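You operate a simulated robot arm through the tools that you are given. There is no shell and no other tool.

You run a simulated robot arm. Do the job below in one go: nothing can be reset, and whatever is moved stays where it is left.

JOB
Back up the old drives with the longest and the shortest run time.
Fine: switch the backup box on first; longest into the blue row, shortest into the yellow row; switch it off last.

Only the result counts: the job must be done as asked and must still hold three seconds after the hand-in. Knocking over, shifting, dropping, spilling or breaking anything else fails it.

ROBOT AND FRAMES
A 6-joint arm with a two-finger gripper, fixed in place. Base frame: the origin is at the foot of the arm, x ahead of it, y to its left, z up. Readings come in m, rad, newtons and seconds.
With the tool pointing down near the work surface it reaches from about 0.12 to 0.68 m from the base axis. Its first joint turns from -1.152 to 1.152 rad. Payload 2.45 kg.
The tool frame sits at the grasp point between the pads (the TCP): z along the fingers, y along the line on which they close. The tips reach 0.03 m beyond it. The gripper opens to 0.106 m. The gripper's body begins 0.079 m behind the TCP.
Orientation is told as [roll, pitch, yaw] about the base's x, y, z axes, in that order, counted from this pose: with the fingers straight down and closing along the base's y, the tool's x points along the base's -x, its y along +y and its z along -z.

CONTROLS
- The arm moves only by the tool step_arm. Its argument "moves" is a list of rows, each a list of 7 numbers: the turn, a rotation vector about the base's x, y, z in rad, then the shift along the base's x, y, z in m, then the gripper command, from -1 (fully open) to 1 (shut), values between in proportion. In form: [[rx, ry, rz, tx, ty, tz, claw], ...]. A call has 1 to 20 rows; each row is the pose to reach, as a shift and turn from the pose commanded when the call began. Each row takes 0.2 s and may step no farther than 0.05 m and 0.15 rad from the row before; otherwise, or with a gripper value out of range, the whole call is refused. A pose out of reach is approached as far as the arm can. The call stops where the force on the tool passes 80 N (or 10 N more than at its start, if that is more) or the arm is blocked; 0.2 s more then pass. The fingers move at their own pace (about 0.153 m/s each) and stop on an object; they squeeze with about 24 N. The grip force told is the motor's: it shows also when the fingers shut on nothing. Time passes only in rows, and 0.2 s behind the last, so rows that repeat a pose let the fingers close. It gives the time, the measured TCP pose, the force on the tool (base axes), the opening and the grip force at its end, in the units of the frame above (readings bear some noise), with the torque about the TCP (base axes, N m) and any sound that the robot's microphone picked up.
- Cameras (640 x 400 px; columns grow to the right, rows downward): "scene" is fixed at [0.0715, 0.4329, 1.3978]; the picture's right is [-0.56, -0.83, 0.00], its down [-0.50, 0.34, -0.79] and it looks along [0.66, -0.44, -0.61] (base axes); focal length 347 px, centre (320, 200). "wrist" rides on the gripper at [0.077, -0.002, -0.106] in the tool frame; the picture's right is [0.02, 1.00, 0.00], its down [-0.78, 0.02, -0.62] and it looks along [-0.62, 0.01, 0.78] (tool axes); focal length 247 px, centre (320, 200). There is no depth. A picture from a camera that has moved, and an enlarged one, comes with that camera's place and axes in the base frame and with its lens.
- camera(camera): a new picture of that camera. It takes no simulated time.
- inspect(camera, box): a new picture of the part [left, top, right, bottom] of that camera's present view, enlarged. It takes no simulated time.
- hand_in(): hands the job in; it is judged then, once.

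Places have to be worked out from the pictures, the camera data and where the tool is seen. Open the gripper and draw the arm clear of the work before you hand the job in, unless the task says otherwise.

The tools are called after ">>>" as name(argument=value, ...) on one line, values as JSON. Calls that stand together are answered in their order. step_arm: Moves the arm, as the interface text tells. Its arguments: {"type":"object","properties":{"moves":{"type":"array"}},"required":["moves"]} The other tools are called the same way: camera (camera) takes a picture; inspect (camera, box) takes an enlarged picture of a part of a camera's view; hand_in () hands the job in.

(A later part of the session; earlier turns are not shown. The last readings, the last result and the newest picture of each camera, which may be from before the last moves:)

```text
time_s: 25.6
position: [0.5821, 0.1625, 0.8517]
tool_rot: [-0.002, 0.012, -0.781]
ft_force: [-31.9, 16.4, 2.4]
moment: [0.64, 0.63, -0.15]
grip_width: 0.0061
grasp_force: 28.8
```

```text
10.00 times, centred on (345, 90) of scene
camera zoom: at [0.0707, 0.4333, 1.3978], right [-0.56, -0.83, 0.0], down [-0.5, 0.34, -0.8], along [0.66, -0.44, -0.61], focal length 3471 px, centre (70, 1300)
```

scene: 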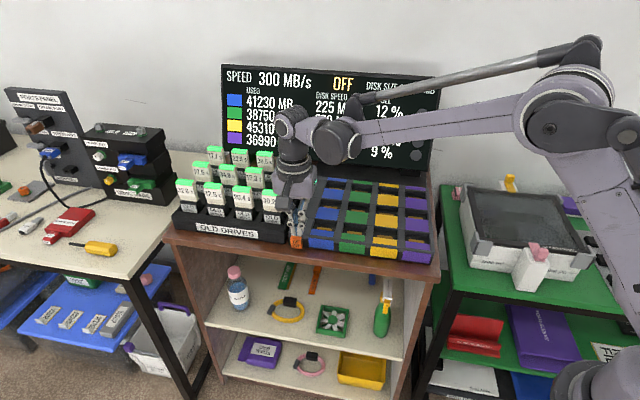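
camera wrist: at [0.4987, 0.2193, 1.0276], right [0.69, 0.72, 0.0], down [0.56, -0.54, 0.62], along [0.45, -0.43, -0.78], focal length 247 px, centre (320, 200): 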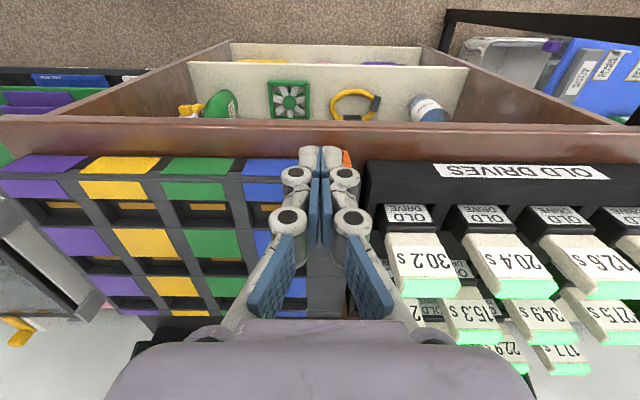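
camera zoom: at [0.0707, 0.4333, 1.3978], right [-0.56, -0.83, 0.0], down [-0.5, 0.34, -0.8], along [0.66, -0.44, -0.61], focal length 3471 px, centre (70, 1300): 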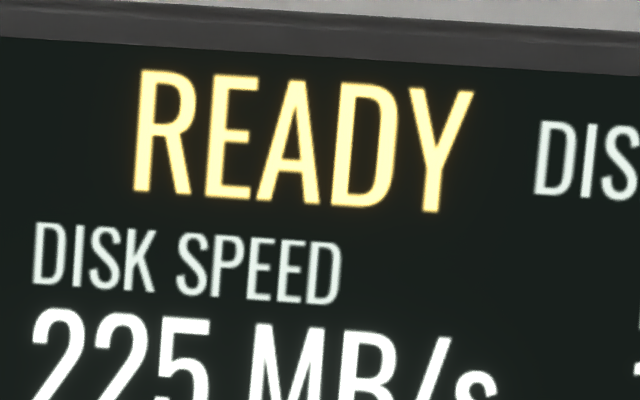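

It already turned READY at about 12 N and stays READY while held. Now I release in small stages and watch for the change.

>>> step_arm(moves=[[0, 0, 0, -0.0028, 0.0028, 0, 1]])

>>> inspect(camera="scene", box=[315, 70, 375, 110])

>>> step_arm(moves=[[0, 0, 0, -0.0014, 0.0014, 0, 1]])

>>> inspect(camera="scene", box=[315, 70, 375, 110])

>>> step_arm(moves=[[0, 0, 0, -0.0014, 0.0014, 0, 1]])

>>> inspect(camera="scene", box=[315, 70, 375, 110])

>>> step_arm(moves=[[0, 0, 0, -0.0014, 0.0014, 0, 1]])

>>> inspect(camera="scene", box=[315, 70, 375, 110])

```text
time_s: 26.0
position: [0.5816, 0.1619, 0.8518]
tool_rot: [-0.001, 0.001, -0.782]
ft_force: [-19.4, 13.7, 1.2]
moment: [0.2, 0.66, -0.06]
grip_width: 0.0058
grasp_force: 28.7
```

```text
10.00 times, centred on (345, 90) of scene
camera zoom: at [0.0711, 0.4332, 1.3978], right [-0.56, -0.83, 0.0], down [-0.5, 0.34, -0.8], along [0.66, -0.44, -0.61], focal length 3471 px, centre (70, 1300)
```

zoom: 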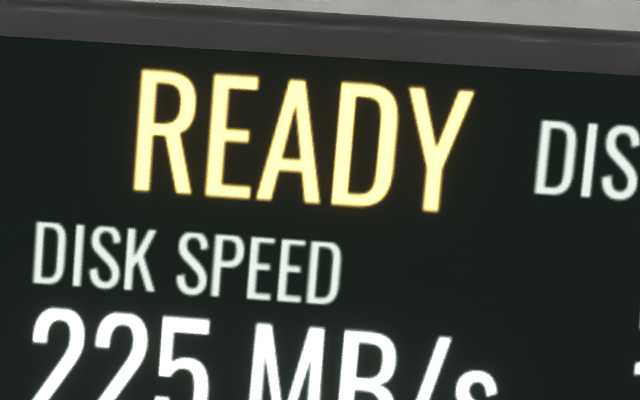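

```text
time_s: 26.4
position: [0.5821, 0.1627, 0.8519]
tool_rot: [0.001, -0.002, -0.786]
ft_force: [-12.4, 9.7, 0.0]
moment: [0.21, 0.45, -0.05]
grip_width: 0.0059
grasp_force: 28.4
```

```text
10.00 times, centred on (345, 90) of scene
camera zoom: at [0.0712, 0.4331, 1.3978], right [-0.56, -0.83, 0.0], down [-0.5, 0.34, -0.8], along [0.66, -0.44, -0.61], focal length 3471 px, centre (70, 1300)
```

zoom: 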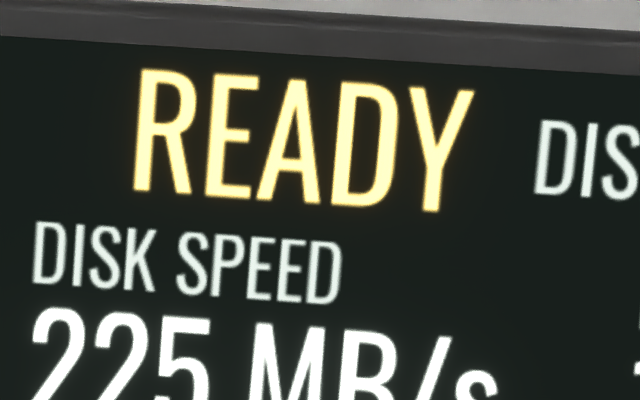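

```text
time_s: 26.8
position: [0.5819, 0.1622, 0.8517]
tool_rot: [0.004, -0.007, -0.787]
ft_force: [-3.6, 2.0, 1.4]
moment: [0.02, 0.12, -0.01]
grip_width: 0.0058
grasp_force: 28.4
```

```text
10.00 times, centred on (345, 90) of scene
camera zoom: at [0.0714, 0.4329, 1.3978], right [-0.56, -0.83, 0.0], down [-0.5, 0.34, -0.79], along [0.66, -0.44, -0.61], focal length 3471 px, centre (70, 1300)
```

zoom: 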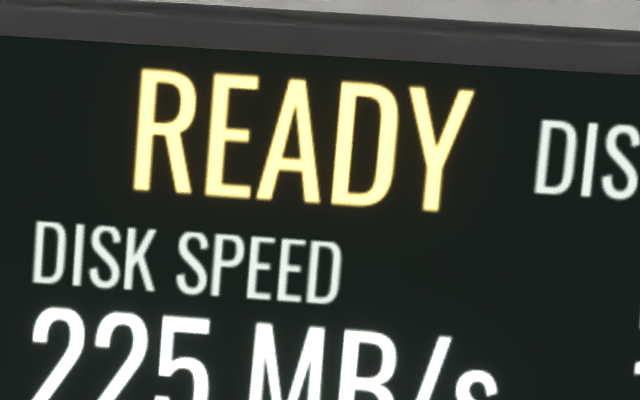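

```text
time_s: 27.2
position: [0.5803, 0.1654, 0.8514]
tool_rot: [0.003, -0.005, -0.788]
ft_force: [0.5, -0.1, -0.2]
moment: [0.01, -0.04, 0.01]
grip_width: 0.0003
grasp_force: 28.5
```

```text
10.00 times, centred on (345, 90) of scene
camera zoom: at [0.0715, 0.4329, 1.3978], right [-0.56, -0.83, 0.0], down [-0.5, 0.34, -0.79], along [0.66, -0.44, -0.61], focal length 3471 px, centre (70, 1300)
```

zoom: 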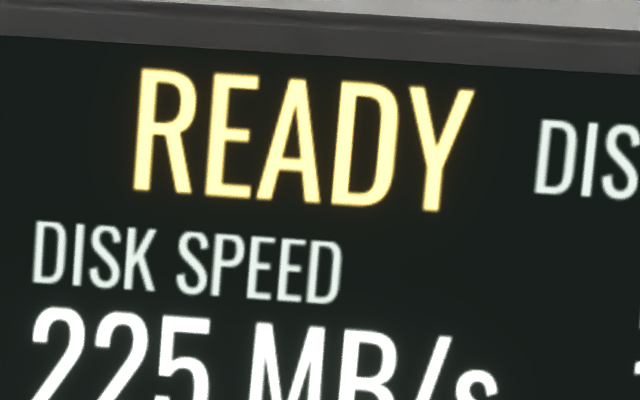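

Released with zero force and still READY. I back off slowly in small steps and check again.

>>> step_arm(moves=[[0, 0, 0, -0.0014, 0.0014, 0, 1], [0, 0, 0, -0.0028, 0.0028, 0, 1], [0, 0, 0, -0.0056, 0.0056, 0, 1], [0, 0, 0, -0.01, 0.01, 0, 1], [0, 0, 0, -0.018, 0.018, 0, 1]])

>>> inspect(camera="scene", box=[215, 60, 445, 180])

```text
time_s: 28.4
position: [0.5625, 0.1818, 0.8515]
tool_rot: [0.003, -0.003, -0.786]
ft_force: [-0.2, 0.1, -0.2]
moment: [0.02, -0.02, -0.01]
grip_width: 0.0
grasp_force: 28.5
```

```text
2.78 times, centred on (330, 120) of scene
camera zoom: at [0.0715, 0.4329, 1.3978], right [-0.56, -0.83, 0.0], down [-0.5, 0.34, -0.79], along [0.66, -0.44, -0.61], focal length 966 px, centre (292, 423)
```

zoom: 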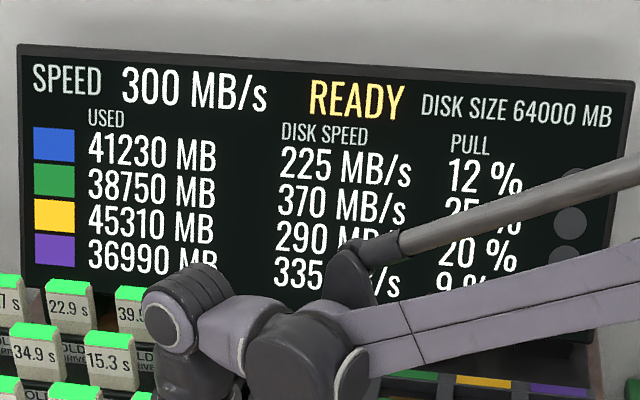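

The box is on (READY) and holding. Now I rise and spin another −90° so the camera ends up on the upper side when the tool tilts toward the drives.

>>> step_arm(moves=[[0, 0, 0, -0.005, 0.0, 0.04, 1], [0, 0, 0, -0.01, -0.01, 0.085, 1], [0, 0, 0, -0.02, -0.03, 0.125, 1], [0, 0, 0, -0.03, -0.05, 0.16, 1], [0, 0, -0.143, -0.04, -0.08, 0.19, 1], [0, 0, -0.286, -0.04, -0.08, 0.2, 1], [0, 0, -0.429, -0.04, -0.08, 0.2, 1], [0, 0, -0.571, -0.04, -0.08, 0.2, 1], [0, 0, -0.714, -0.04, -0.08, 0.2, 1], [0, 0, -0.857, -0.04, -0.08, 0.2, 1], [0, 0, -1.0, -0.04, -0.08, 0.2, 1], [0, 0, -1.143, -0.04, -0.08, 0.2, 1], [0, 0, -1.286, -0.04, -0.08, 0.2, 1], [0, 0, -1.429, -0.04, -0.08, 0.2, 1], [0, 0, -1.571, -0.04, -0.08, 0.2, 1]])

>>> camera(camera="scene")

>>> camera(camera="wrist")

```text
time_s: 31.6
position: [0.5217, 0.1034, 1.0505]
tool_rot: [0.001, -0.006, -2.361]
ft_force: [0.4, -0.7, 0.1]
moment: [0.01, 0.01, -0.02]
grip_width: 0.0
grasp_force: 28.9
```

```text
taken
```

scene: 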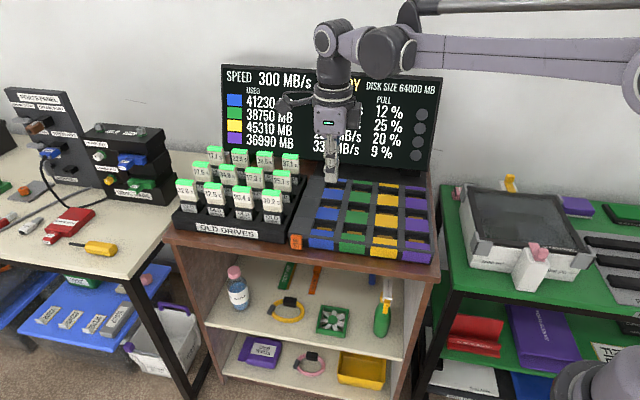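

```text
taken
camera wrist: at [0.5756, 0.1589, 1.1575], right [0.72, -0.69, 0.0], down [-0.54, -0.56, 0.62], along [-0.43, -0.45, -0.78], focal length 247 px, centre (320, 200)
```

wrist: 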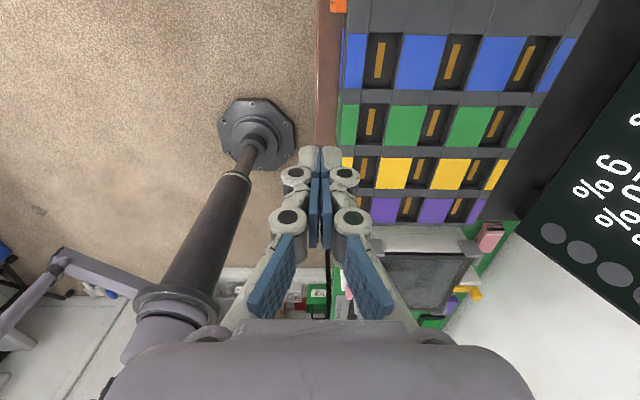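

Yaw is now −135°, and the screen still shows READY. I tilt 45° toward the rack and move out over it, keeping high, to look straight down on the 39.5 s drive.

>>> step_arm(moves=[[0.0925, -0.0925, 0, 0.04, 0, 0, 1], [0.185, -0.185, 0, 0.08, 0, 0, 0.5], [0.2775, -0.2775, 0, 0.12, 0, 0, 0.06], [0.37, -0.37, 0, 0.16, 0, 0, 0.06], [0.4625, -0.4625, 0, 0.2, 0, 0, 0.06], [0.555, -0.555, 0, 0.24, 0, 0, 0.06], [0.555, -0.555, 0, 0.28, 0, 0, 0.06]])

>>> camera(camera="scene")

>>> camera(camera="wrist")

```text
time_s: 33.2
position: [0.7884, 0.1049, 1.0485]
tool_rot: [0.0, 0.784, -2.356]
ft_force: [0.4, -0.4, 0.3]
moment: [-0.01, -0.03, -0.01]
grip_width: 0.0499
grasp_force: 0.1
out of reach, approached as far as the arm can: row 7
```

```text
taken
```

scene: 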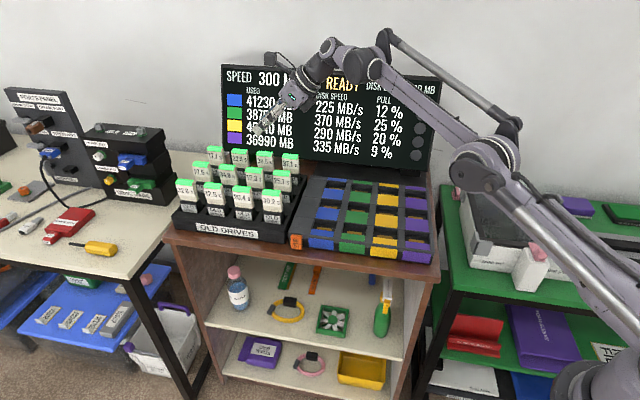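

```text
taken
camera wrist: at [0.7733, 0.0909, 1.1769], right [0.72, -0.7, 0.02], down [-0.69, -0.71, -0.11], along [0.09, 0.07, -0.99], focal length 247 px, centre (320, 200)
```

wrist: 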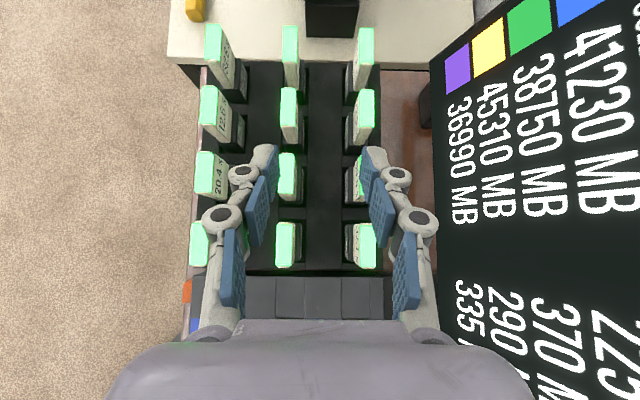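

Top-down view works and the screen stays READY. The 45° tilt tops out at r≈0.795, so the 39.5 s drive (r≈0.86) needs more tilt; I test 60° and further out while still 0.1 m above the drives.

>>> step_arm(moves=[[0.0925, -0.0925, 0, 0.02, -0.003, -0.01, 0.06], [0.185, -0.185, 0, 0.04, -0.006, -0.02, 0.06], [0.185, -0.185, 0, 0.06, -0.01, -0.03, 0.06]])

```text
time_s: 34.0
position: [0.8278, 0.0972, 1.0202]
tool_rot: [-0.001, 1.045, -2.357]
ft_force: [0.4, 0.0, -1.8]
moment: [0.0, 0.02, -0.02]
grip_width: 0.0499
grasp_force: 0.1
out of reach, approached as far as the arm can: row 3
```

With these limits I can fit the arm: wrist centre about 0.239 m behind the TCP, shoulder height about 1.058, and reach about 0.688. Now I take a closer look at the 39.5 s drive to pin down its position.

>>> camera(camera="wrist")

>>> inspect(camera="wrist", box=[270, 140, 400, 300])

>>> camera(camera="scene")

```text
taken
camera wrist: at [0.7902, 0.0601, 1.1401], right [0.71, -0.7, 0.02], down [-0.65, -0.67, -0.37], along [0.27, 0.25, -0.93], focal length 247 px, centre (320, 200)
```

wrist: 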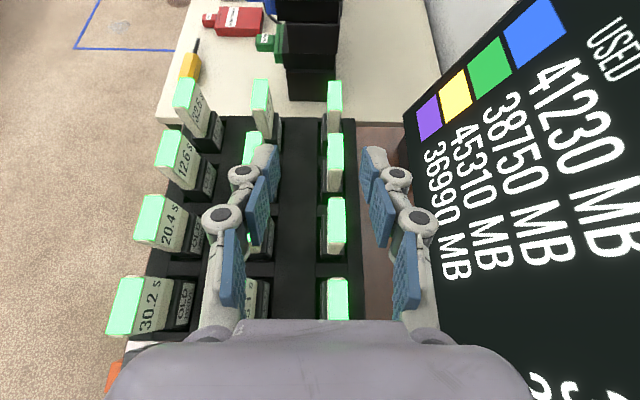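

```text
2.50 times, centred on (335, 220) of wrist
camera zoom: at [0.7902, 0.0601, 1.1401], right [0.71, -0.7, 0.02], down [-0.65, -0.67, -0.37], along [0.27, 0.25, -0.93], focal length 617 px, centre (282, 150)
```

zoom: 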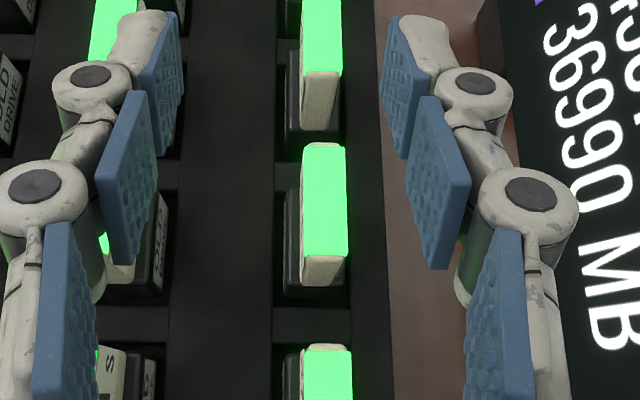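

```text
taken
```

scene: 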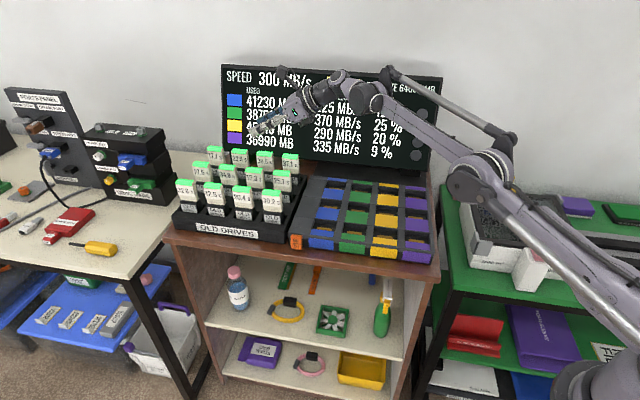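

The refined top centre of 39.5 s is (0.852, 0.0945, ~0.92), with drive spacing of 74 mm along the row. I check the gripper's thickness side-on in the scene view to judge clearance over the neighbouring drive.

>>> inspect(camera="scene", box=[240, 55, 380, 150])

>>> inspect(camera="scene", box=[170, 140, 320, 245])

```text
4.21 times, centred on (310, 102) of scene
camera zoom: at [0.0715, 0.4329, 1.3978], right [-0.56, -0.83, 0.0], down [-0.5, 0.34, -0.79], along [0.66, -0.44, -0.61], focal length 1462 px, centre (362, 610)
```

zoom: 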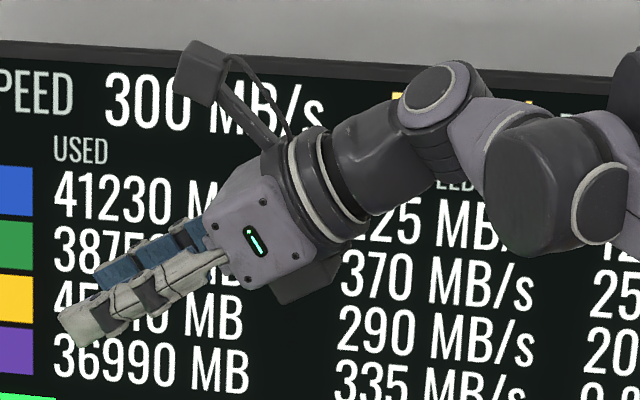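

```text
3.81 times, centred on (245, 192) of scene
camera zoom: at [0.0715, 0.4329, 1.3978], right [-0.56, -0.83, 0.0], down [-0.5, 0.34, -0.79], along [0.66, -0.44, -0.61], focal length 1322 px, centre (606, 229)
```

zoom: 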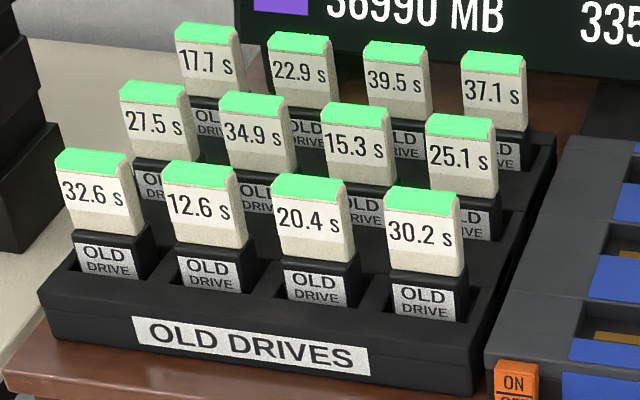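

Gripper side profile shows enough clearance for a 65° tilt with a fingertip grasp. I go to a hover at z≈1.0 with 65° tilt and heading 42°, just behind the centre of the 39.5 s drive, and check alignment.

>>> step_arm(moves=[[0.0601, -0.0633, -0.0524, 0.0065, -0.0064, -0.01, 0.06], [0.0601, -0.0633, -0.0524, 0.0131, -0.0127, -0.02, 0.06], [0.0601, -0.0633, -0.0524, 0.0131, -0.0127, -0.02, 0.06]])

>>> inspect(camera="wrist", box=[230, 120, 440, 320])

>>> inspect(camera="scene", box=[190, 60, 390, 200])

```text
time_s: 34.8
position: [0.8422, 0.0848, 1.0016]
tool_rot: [0.0, 1.13, -2.411]
ft_force: [0.8, 0.0, -0.5]
moment: [0.01, 0.01, 0.01]
grip_width: 0.0498
grasp_force: 0.1
```

```text
2.00 times, centred on (335, 220) of wrist
camera zoom: at [0.794, 0.0426, 1.1149], right [0.68, -0.74, 0.02], down [-0.65, -0.61, -0.44], along [0.34, 0.29, -0.9], focal length 494 px, centre (290, 160)
```

zoom: 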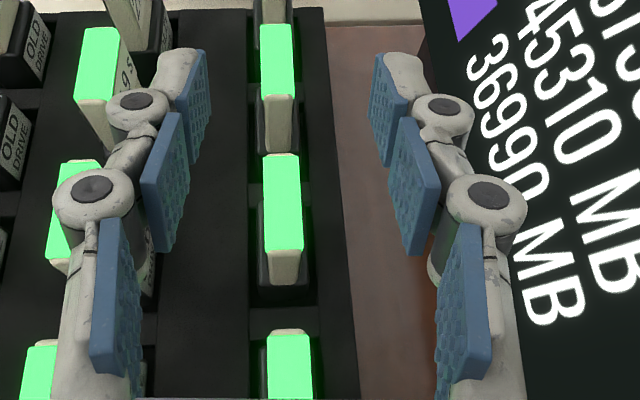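

```text
2.86 times, centred on (290, 130) of scene
camera zoom: at [0.0715, 0.4329, 1.3978], right [-0.56, -0.83, 0.0], down [-0.5, 0.34, -0.79], along [0.66, -0.44, -0.61], focal length 992 px, centre (406, 400)
```

zoom: 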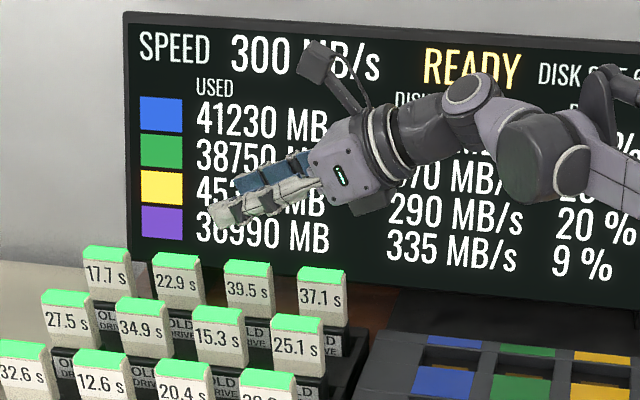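

Reach is fine and the drive sits centred between the fingers (within about 1 mm laterally). I narrow the opening to about 37 mm and descend to grasp height, then look.

>>> step_arm(moves=[[0, 0, 0, 0, 0, 0, 0.3], [0, 0, 0, -0.0003, 0.0005, -0.02, 0.3], [0, 0, 0, -0.0006, 0.0008, -0.04, 0.3], [0, 0, 0, -0.0008, 0.001, -0.06, 0.3]])

>>> inspect(camera="wrist", box=[230, 120, 440, 320])

>>> inspect(camera="scene", box=[190, 80, 370, 200])

```text
time_s: 35.8
position: [0.8398, 0.0847, 0.9403]
tool_rot: [0.001, 1.13, -2.41]
ft_force: [-0.4, -0.1, -0.4]
moment: [-0.01, 0.0, 0.02]
grip_width: 0.037
grasp_force: 0.1
```

```text
2.00 times, centred on (335, 220) of wrist
camera zoom: at [0.7932, 0.0439, 1.0555], right [0.68, -0.74, 0.02], down [-0.65, -0.61, -0.44], along [0.34, 0.29, -0.9], focal length 494 px, centre (290, 160)
```

zoom: 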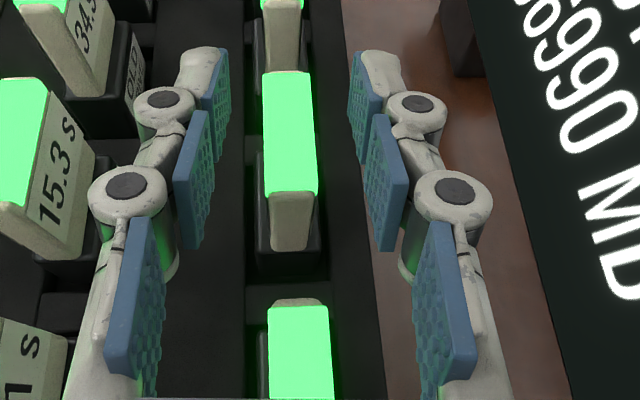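

```text
3.33 times, centred on (280, 140) of scene
camera zoom: at [0.0715, 0.4329, 1.3978], right [-0.56, -0.83, 0.0], down [-0.5, 0.34, -0.79], along [0.66, -0.44, -0.61], focal length 1157 px, centre (453, 400)
```

zoom: 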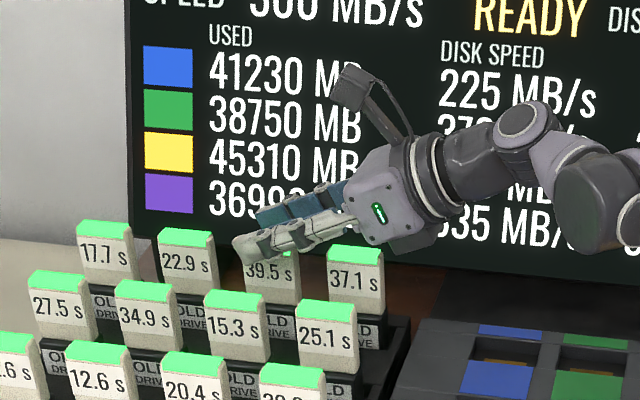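

Well centred, with visible clearance over 37.1 s. I go down the last 22 mm and close the fingers.

>>> step_arm(moves=[[0, 0, 0, 0, 0, -0.011, 0.3], [0, 0, 0, 0, 0, -0.022, 0.3], [0, 0, 0, 0, 0, -0.022, 0.5], [0, 0, 0, 0, 0, -0.022, 1], [0, 0, 0, 0, 0, -0.022, 1], [0, 0, 0, 0, 0, -0.022, 1]])

>>> inspect(camera="wrist", box=[230, 120, 440, 320])

>>> inspect(camera="scene", box=[190, 80, 370, 200])

```text
time_s: 37.2
position: [0.8415, 0.0847, 0.918]
tool_rot: [0.001, 1.132, -2.409]
ft_force: [1.0, -0.3, 0.1]
moment: [-0.02, -0.05, -0.03]
grip_width: 0.0138
grasp_force: 23.9
```

```text
2.00 times, centred on (335, 220) of wrist
camera zoom: at [0.7936, 0.0439, 1.0328], right [0.68, -0.74, 0.02], down [-0.65, -0.61, -0.44], along [0.34, 0.29, -0.9], focal length 494 px, centre (290, 160)
```

zoom: 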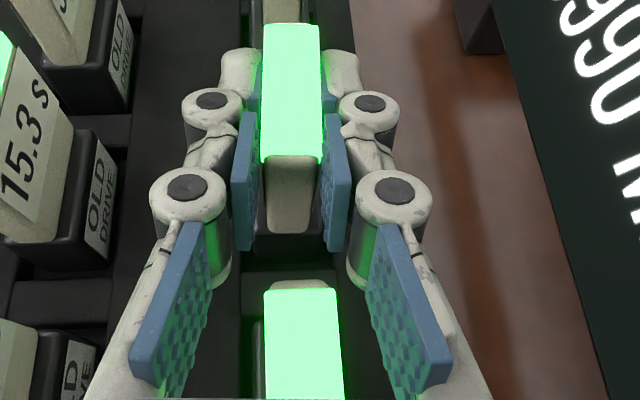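

```text
3.33 times, centred on (280, 140) of scene
camera zoom: at [0.0716, 0.4329, 1.3978], right [-0.56, -0.83, 0.0], down [-0.5, 0.34, -0.79], along [0.66, -0.44, -0.61], focal length 1157 px, centre (453, 400)
```

zoom: 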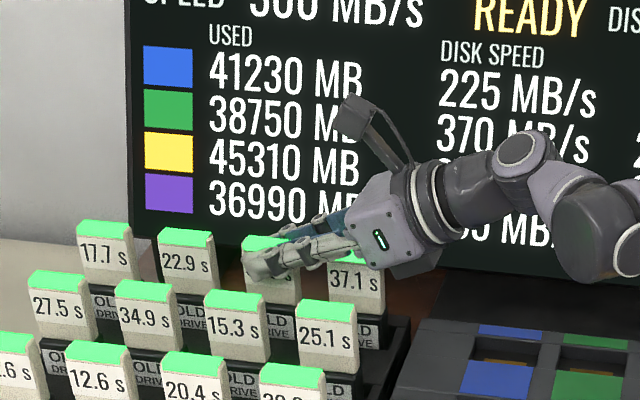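

Gripped at 13.8 mm. I lift gently by 30 mm and check that the whole drive comes out cleanly.

>>> step_arm(moves=[[0, 0, 0, 0, 0, 0.006, 1], [0, 0, 0, 0, 0, 0.015, 1], [0, 0, 0, 0, 0, 0.03, 1]])

>>> inspect(camera="wrist", box=[230, 120, 440, 320])

>>> inspect(camera="scene", box=[190, 80, 370, 200])

```text
time_s: 38.0
position: [0.8418, 0.0839, 0.9493]
tool_rot: [0.001, 1.129, -2.412]
ft_force: [0.4, -0.2, -2.0]
moment: [-0.01, 0.02, -0.01]
grip_width: 0.0133
grasp_force: 24.3
```

```text
2.00 times, centred on (335, 220) of wrist
camera zoom: at [0.7936, 0.0432, 1.0636], right [0.68, -0.74, 0.02], down [-0.65, -0.61, -0.44], along [0.34, 0.29, -0.9], focal length 494 px, centre (290, 160)
```

zoom: 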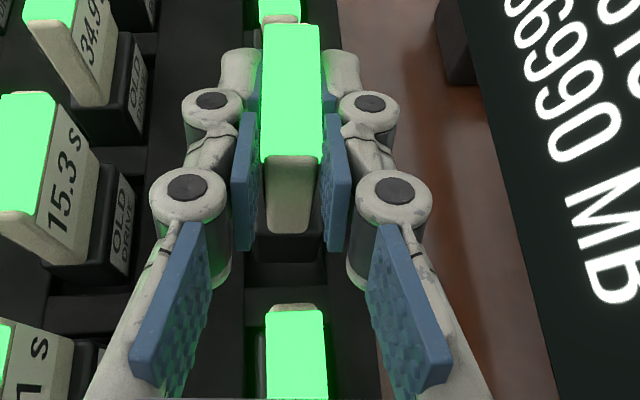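

```text
3.33 times, centred on (280, 140) of scene
camera zoom: at [0.0715, 0.4329, 1.3978], right [-0.56, -0.83, 0.0], down [-0.5, 0.34, -0.79], along [0.66, -0.44, -0.61], focal length 1157 px, centre (453, 400)
```

zoom: 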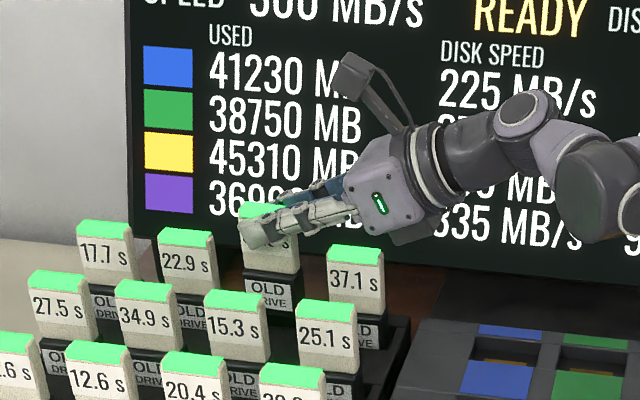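

The black base comes up with it; load is about 2 N. I keep lifting so its bottom clears the other drives.

>>> step_arm(moves=[[0, 0, 0, 0, 0, 0.02, 1], [0, 0, 0, 0, 0, 0.04, 1], [0, 0, 0, -0.002, 0, 0.06, 1], [0, 0, 0, -0.004, 0, 0.075, 1], [0, 0, 0, -0.008, 0, 0.09, 1]])

>>> inspect(camera="scene", box=[190, 50, 390, 200])

>>> inspect(camera="wrist", box=[230, 120, 440, 320])

```text
time_s: 39.2
position: [0.8336, 0.0841, 1.04]
tool_rot: [-0.001, 1.13, -2.409]
ft_force: [0.3, 0.2, -2.3]
moment: [-0.05, 0.01, -0.02]
grip_width: 0.0137
grasp_force: 23.7
```

```text
2.67 times, centred on (290, 125) of scene
camera zoom: at [0.0716, 0.4329, 1.3978], right [-0.56, -0.83, 0.0], down [-0.5, 0.34, -0.79], along [0.66, -0.44, -0.61], focal length 926 px, centre (400, 400)
```

zoom: 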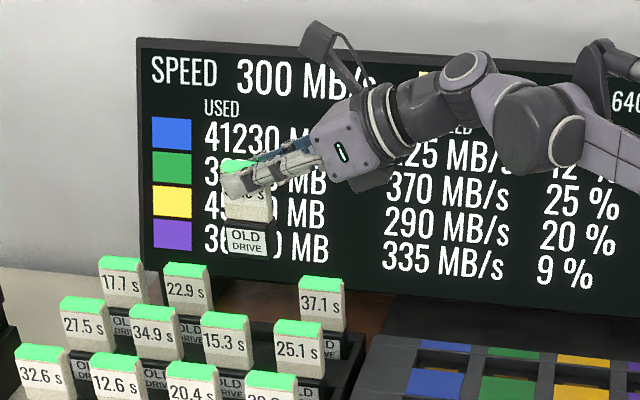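

```text
2.00 times, centred on (335, 220) of wrist
camera zoom: at [0.7861, 0.0435, 1.1536], right [0.68, -0.74, 0.02], down [-0.65, -0.61, -0.44], along [0.34, 0.29, -0.9], focal length 494 px, centre (290, 160)
```

zoom: 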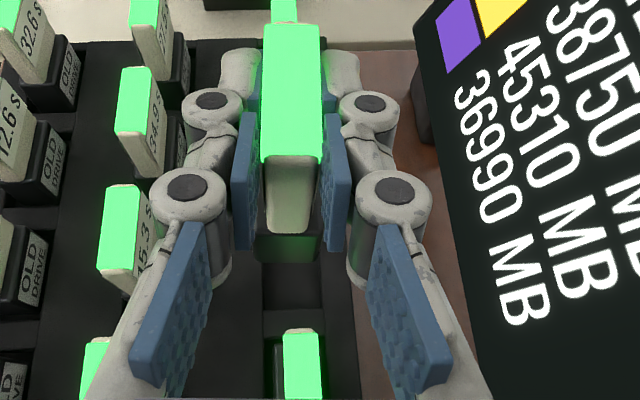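

The drive is clear: bottom at z≈0.946, total height about 96 mm. I carry it over the rack to the blue row's front slot (≈(0.591, 0.069)), turning +3° so it lines up with the box.

>>> step_arm(moves=[[0, 0, 0, -0.037, -0.0035, 0.005, 1], [0, 0, 0.0175, -0.074, -0.007, 0.01, 1], [0, 0, 0.035, -0.111, -0.0105, 0.01, 1], [0, 0, 0.0524, -0.148, -0.014, 0.01, 1], [0, 0, 0.0524, -0.185, -0.0175, 0.0, 1], [0, 0, 0.0524, -0.222, -0.021, -0.02, 1], [0, 0, 0.0524, -0.2526, -0.0247, -0.04, 1], [0, 0, 0.0524, -0.2526, -0.0247, -0.04, 1]])

>>> camera(camera="wrist")

>>> inspect(camera="scene", box=[270, 130, 450, 270])

```text
time_s: 41.0
position: [0.579, 0.0613, 0.9992]
tool_rot: [0.002, 1.132, -2.357]
ft_force: [-1.5, 0.6, -1.7]
moment: [-0.02, 0.0, -0.01]
grip_width: 0.0133
grasp_force: 24.1
```

```text
taken
camera wrist: at [0.5341, 0.0161, 1.1131], right [0.71, -0.7, 0.02], down [-0.62, -0.64, -0.44], along [0.32, 0.3, -0.9], focal length 247 px, centre (320, 200)
```

wrist: 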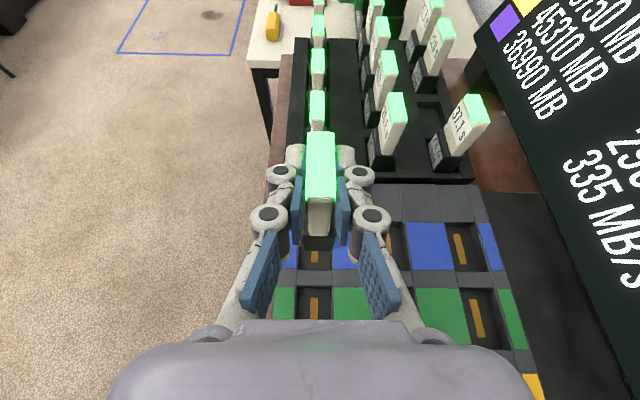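

```text
2.86 times, centred on (360, 200) of scene
camera zoom: at [0.0715, 0.4329, 1.3978], right [-0.56, -0.83, 0.0], down [-0.5, 0.34, -0.79], along [0.66, -0.44, -0.61], focal length 992 px, centre (206, 200)
```

zoom: 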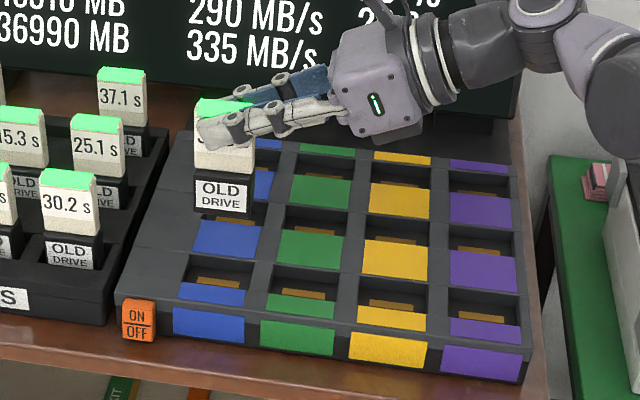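

Hovering near the blue front slot. I zoom in to measure the slot outline versus the drive.

>>> inspect(camera="wrist", box=[260, 160, 520, 330])

>>> inspect(camera="scene", box=[300, 155, 400, 255])

```text
2.35 times, centred on (390, 245) of wrist
camera zoom: at [0.5341, 0.0161, 1.1131], right [0.71, -0.7, 0.02], down [-0.62, -0.64, -0.44], along [0.32, 0.3, -0.9], focal length 581 px, centre (155, 94)
```

zoom: 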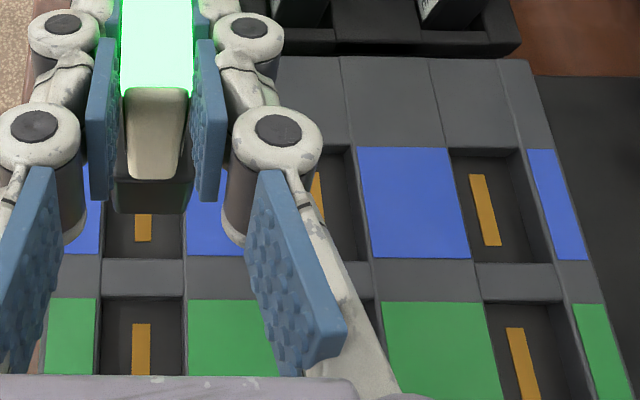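

```text
4.00 times, centred on (350, 205) of scene
camera zoom: at [0.0715, 0.4329, 1.3978], right [-0.56, -0.83, 0.0], down [-0.5, 0.34, -0.79], along [0.66, -0.44, -0.61], focal length 1388 px, centre (200, 180)
```

zoom: 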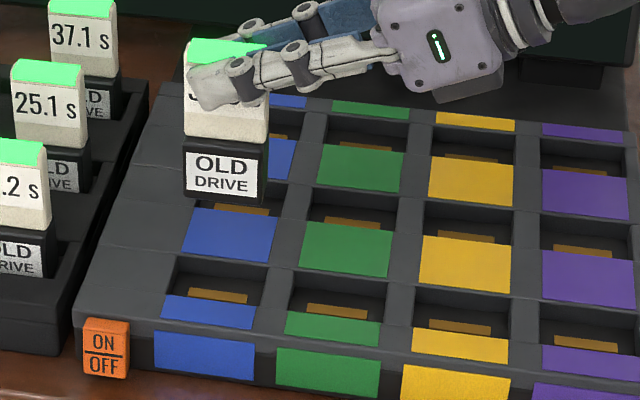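

The slot opening is about 57×37 mm, centred near (0.590, 0.073) with rim z≈0.832, and the drive base is about 48×25 mm. I shift a few mm and lower to just above the rim, then check alignment.

>>> step_arm(moves=[[0, 0, 0, 0.0016, 0.0045, -0.02, 1], [0, 0, 0, 0.0016, 0.0045, -0.04, 1], [0, 0, 0, 0.0016, 0.0045, -0.055, 1], [0, 0, 0, 0.0016, 0.0045, -0.062, 1], [0, 0, 0, 0.0016, 0.0045, -0.062, 1]])

>>> inspect(camera="wrist", box=[250, 160, 410, 290])

>>> inspect(camera="scene", box=[290, 165, 390, 255])

```text
time_s: 42.2
position: [0.5822, 0.0636, 0.9374]
tool_rot: [0.0, 1.131, -2.358]
ft_force: [-0.5, 0.6, -1.8]
moment: [-0.01, 0.0, 0.0]
grip_width: 0.0133
grasp_force: 23.8
```

```text
3.08 times, centred on (330, 225) of wrist
camera zoom: at [0.5367, 0.0205, 1.0509], right [0.71, -0.7, 0.02], down [-0.62, -0.64, -0.44], along [0.32, 0.3, -0.9], focal length 760 px, centre (289, 123)
```

zoom: 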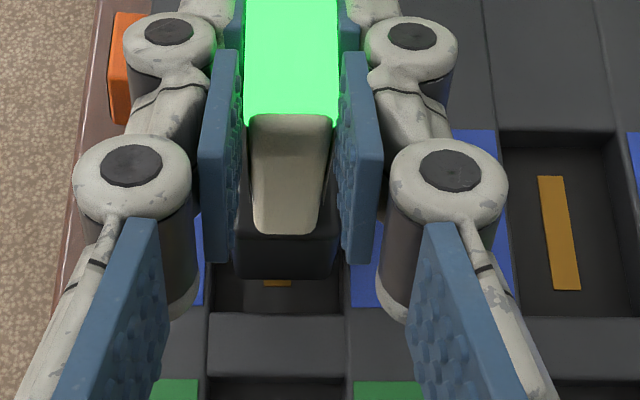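

```text
4.44 times, centred on (340, 210) of scene
camera zoom: at [0.0715, 0.4329, 1.3978], right [-0.56, -0.83, 0.0], down [-0.5, 0.34, -0.79], along [0.66, -0.44, -0.61], focal length 1543 px, centre (231, 156)
```

zoom: 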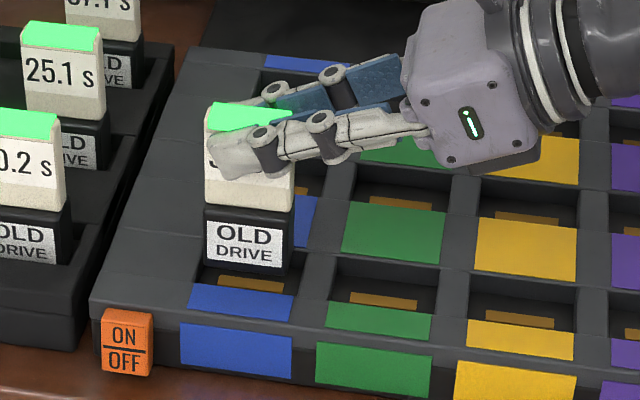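

Alignment looks good: clearances of about 3–7 mm on every side. I lower into the slot in small steps and watch the force.

>>> step_arm(moves=[[0, 0, 0, -0.0007, -0.0007, -0.005, 1], [0, 0, 0, -0.0007, -0.0007, -0.01, 1], [0, 0, 0, -0.0007, -0.0007, -0.014, 1], [0, 0, 0, -0.0007, -0.0007, -0.017, 1]])

>>> inspect(camera="wrist", box=[250, 160, 410, 290])

>>> inspect(camera="scene", box=[290, 165, 390, 255])

```text
time_s: 43.2
position: [0.5807, 0.0634, 0.9196]
tool_rot: [0.001, 1.132, -2.357]
ft_force: [-0.2, 0.1, -1.8]
moment: [0.0, 0.0, -0.01]
grip_width: 0.0137
grasp_force: 23.8
```

```text
3.08 times, centred on (330, 225) of wrist
camera zoom: at [0.5361, 0.0199, 1.0343], right [0.71, -0.7, 0.02], down [-0.62, -0.64, -0.44], along [0.32, 0.3, -0.9], focal length 760 px, centre (289, 123)
```

zoom: 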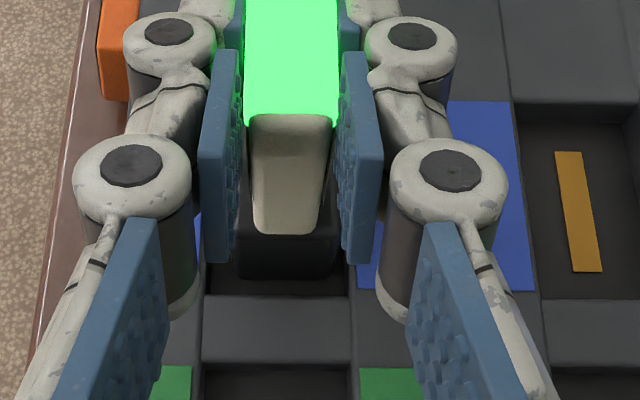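

```text
4.44 times, centred on (340, 210) of scene
camera zoom: at [0.0715, 0.4329, 1.3978], right [-0.56, -0.83, 0.0], down [-0.5, 0.34, -0.79], along [0.66, -0.44, -0.61], focal length 1543 px, centre (231, 156)
```

zoom: 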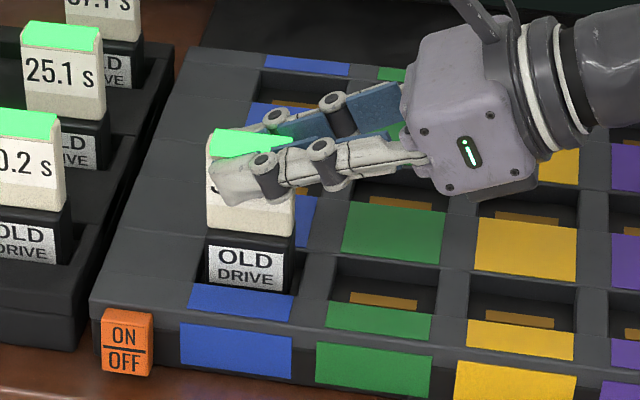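

The base is entering the slot without touching. I keep lowering in 2–3 mm steps to find the floor.

>>> step_arm(moves=[[0, 0, 0, 0, 0, -0.003, 1], [0, 0, 0, 0, 0, -0.006, 1], [0, 0, 0, 0, 0, -0.008, 1]])

>>> inspect(camera="scene", box=[290, 165, 390, 255])

```text
time_s: 44.0
position: [0.5818, 0.0644, 0.9139]
tool_rot: [-0.004, 1.135, -2.362]
ft_force: [-0.2, -0.1, 21.0]
moment: [0.33, -0.49, 0.01]
grip_width: 0.0138
grasp_force: 23.8
```

```text
4.44 times, centred on (340, 210) of scene
camera zoom: at [0.0711, 0.4328, 1.3979], right [-0.56, -0.83, 0.0], down [-0.5, 0.34, -0.79], along [0.66, -0.44, -0.61], focal length 1543 px, centre (231, 156)
```

zoom: 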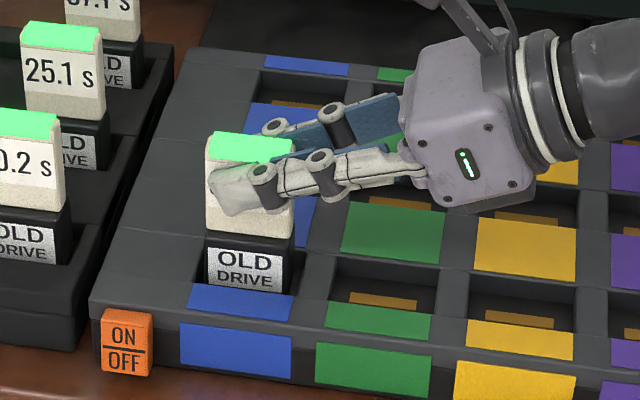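

Floor contact at about 21 N (drive bottom z≈0.82, as estimated). I relieve the pressure, then check the screen and the seating before releasing.

>>> step_arm(moves=[[0, 0, 0, 0, 0, 0.0025, 1], [0, 0, 0, 0, 0, 0.0025, 1]])

>>> camera(camera="scene")

>>> inspect(camera="scene", box=[215, 60, 445, 180])

>>> inspect(camera="wrist", box=[250, 160, 410, 290])

```text
time_s: 44.6
position: [0.5804, 0.0637, 0.9131]
tool_rot: [0.002, 1.13, -2.353]
ft_force: [-0.6, 1.0, 0.0]
moment: [0.06, -0.03, 0.02]
grip_width: 0.0135
grasp_force: 23.9
```

```text
taken
```

scene: 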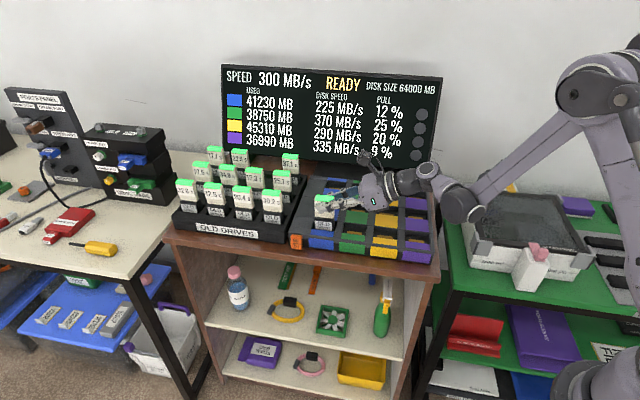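

```text
2.78 times, centred on (330, 120) of scene
camera zoom: at [0.0715, 0.4329, 1.3978], right [-0.56, -0.83, 0.0], down [-0.5, 0.34, -0.79], along [0.66, -0.44, -0.61], focal length 966 px, centre (292, 423)
```

zoom: 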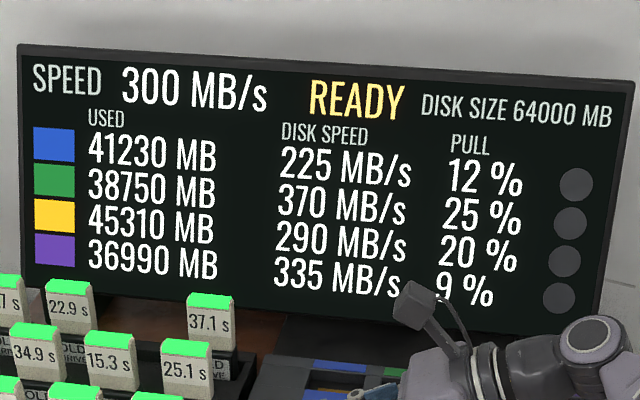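

```text
3.08 times, centred on (330, 225) of wrist
camera zoom: at [0.5361, 0.0199, 1.028], right [0.71, -0.7, 0.02], down [-0.62, -0.65, -0.44], along [0.32, 0.3, -0.9], focal length 760 px, centre (289, 123)
```

zoom: 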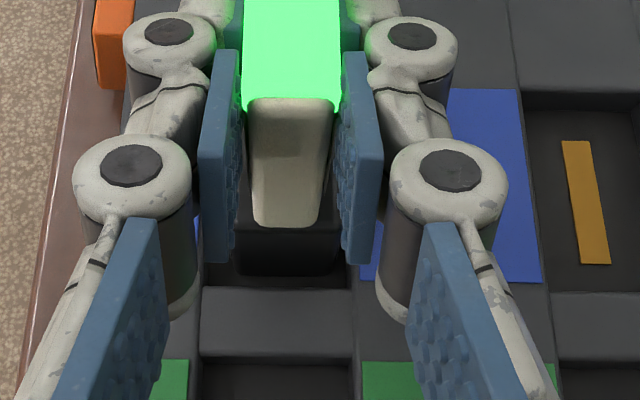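

The drive rests in the slot with zero net load. I open the fingers and see whether it stands and the box reacts.

>>> step_arm(moves=[[0, 0, 0, 0, 0, 0, 0.6], [0, 0, 0, 0, 0, 0, 0.3], [0, 0, 0, 0, 0, 0, 0.3]])

>>> inspect(camera="scene", box=[215, 60, 445, 180])

>>> inspect(camera="wrist", box=[250, 140, 410, 290])

>>> inspect(camera="scene", box=[290, 165, 390, 255])

```text
time_s: 45.4
position: [0.5815, 0.0626, 0.9138]
tool_rot: [-0.001, 1.131, -2.358]
ft_force: [1.1, -0.5, 0.2]
moment: [0.0, 0.04, 0.03]
grip_width: 0.0371
grasp_force: 0.0
```

```text
2.78 times, centred on (330, 120) of scene
camera zoom: at [0.0715, 0.4329, 1.3978], right [-0.56, -0.83, 0.0], down [-0.5, 0.34, -0.79], along [0.66, -0.44, -0.61], focal length 966 px, centre (292, 423)
```

zoom: 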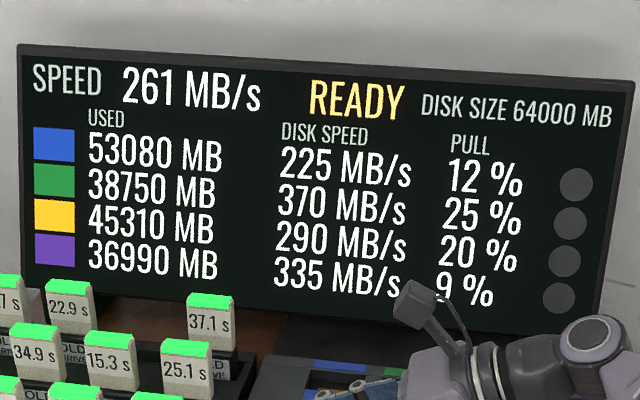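

```text
2.67 times, centred on (330, 215) of wrist
camera zoom: at [0.5362, 0.0196, 1.0287], right [0.71, -0.7, 0.02], down [-0.62, -0.64, -0.44], along [0.32, 0.3, -0.9], focal length 659 px, centre (293, 160)
```

zoom: 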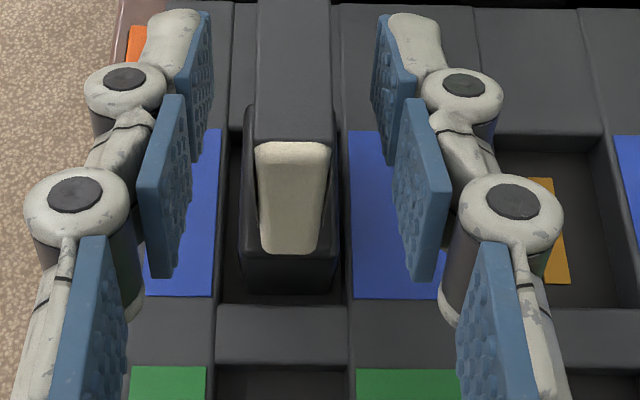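

```text
4.44 times, centred on (340, 210) of scene
camera zoom: at [0.0715, 0.4329, 1.3978], right [-0.56, -0.83, 0.0], down [-0.5, 0.34, -0.79], along [0.66, -0.44, -0.61], focal length 1543 px, centre (231, 156)
```

zoom: 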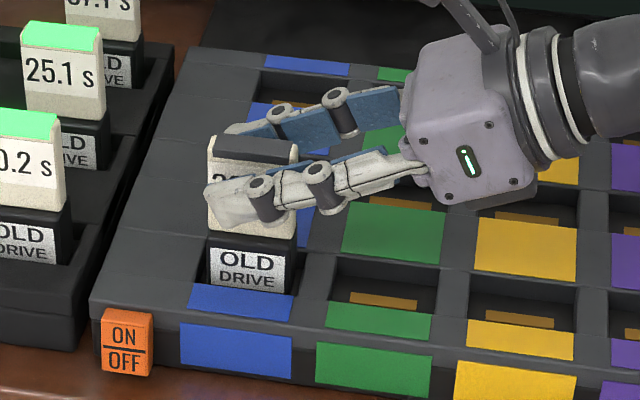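

The drive stands in the slot, its light went out, and the blue "USED" rose to 53080 MB, so it registered. I raise the open gripper straight up clear of it and check.

>>> step_arm(moves=[[0, 0, 0, 0, 0, 0.01, 0.3], [0, 0, 0, 0, 0, 0.03, 0.3], [0, 0, 0, 0, 0, 0.06, 0.3], [0, 0, 0, 0, 0, 0.1, 0.3], [0, 0, 0, 0, 0, 0.13, 0.3]])

>>> inspect(camera="scene", box=[170, 60, 450, 260])

>>> inspect(camera="wrist", box=[250, 140, 410, 290])

```text
time_s: 46.6
position: [0.5815, 0.0639, 1.0428]
tool_rot: [-0.001, 1.131, -2.359]
ft_force: [-0.3, -0.2, 0.3]
moment: [-0.01, 0.01, -0.01]
grip_width: 0.037
grasp_force: 0.0
```

```text
2.00 times, centred on (310, 160) of scene
camera zoom: at [0.0715, 0.4329, 1.3978], right [-0.56, -0.83, 0.0], down [-0.5, 0.34, -0.79], along [0.66, -0.44, -0.61], focal length 694 px, centre (340, 280)
```

zoom: 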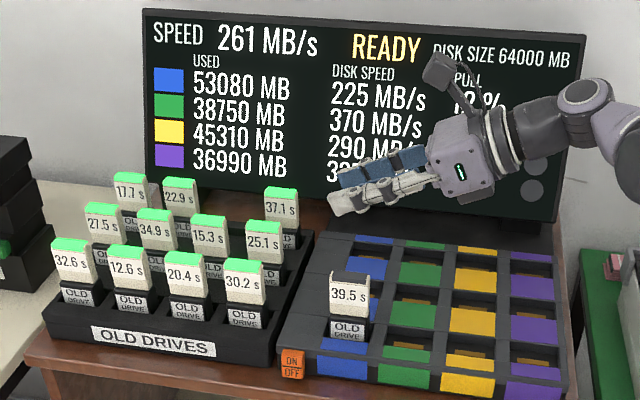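

```text
2.67 times, centred on (330, 215) of wrist
camera zoom: at [0.5354, 0.0195, 1.1581], right [0.71, -0.7, 0.02], down [-0.62, -0.64, -0.44], along [0.32, 0.3, -0.9], focal length 659 px, centre (293, 160)
```

zoom: 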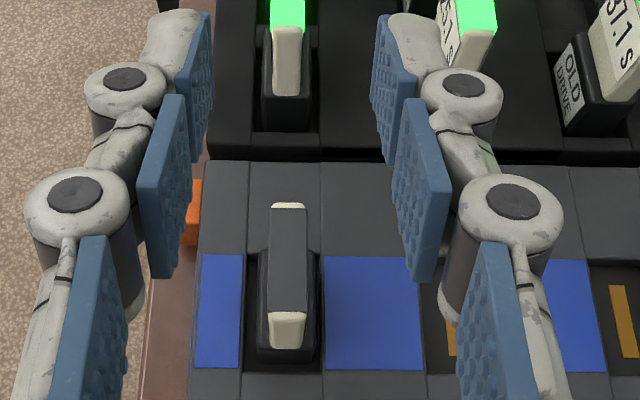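

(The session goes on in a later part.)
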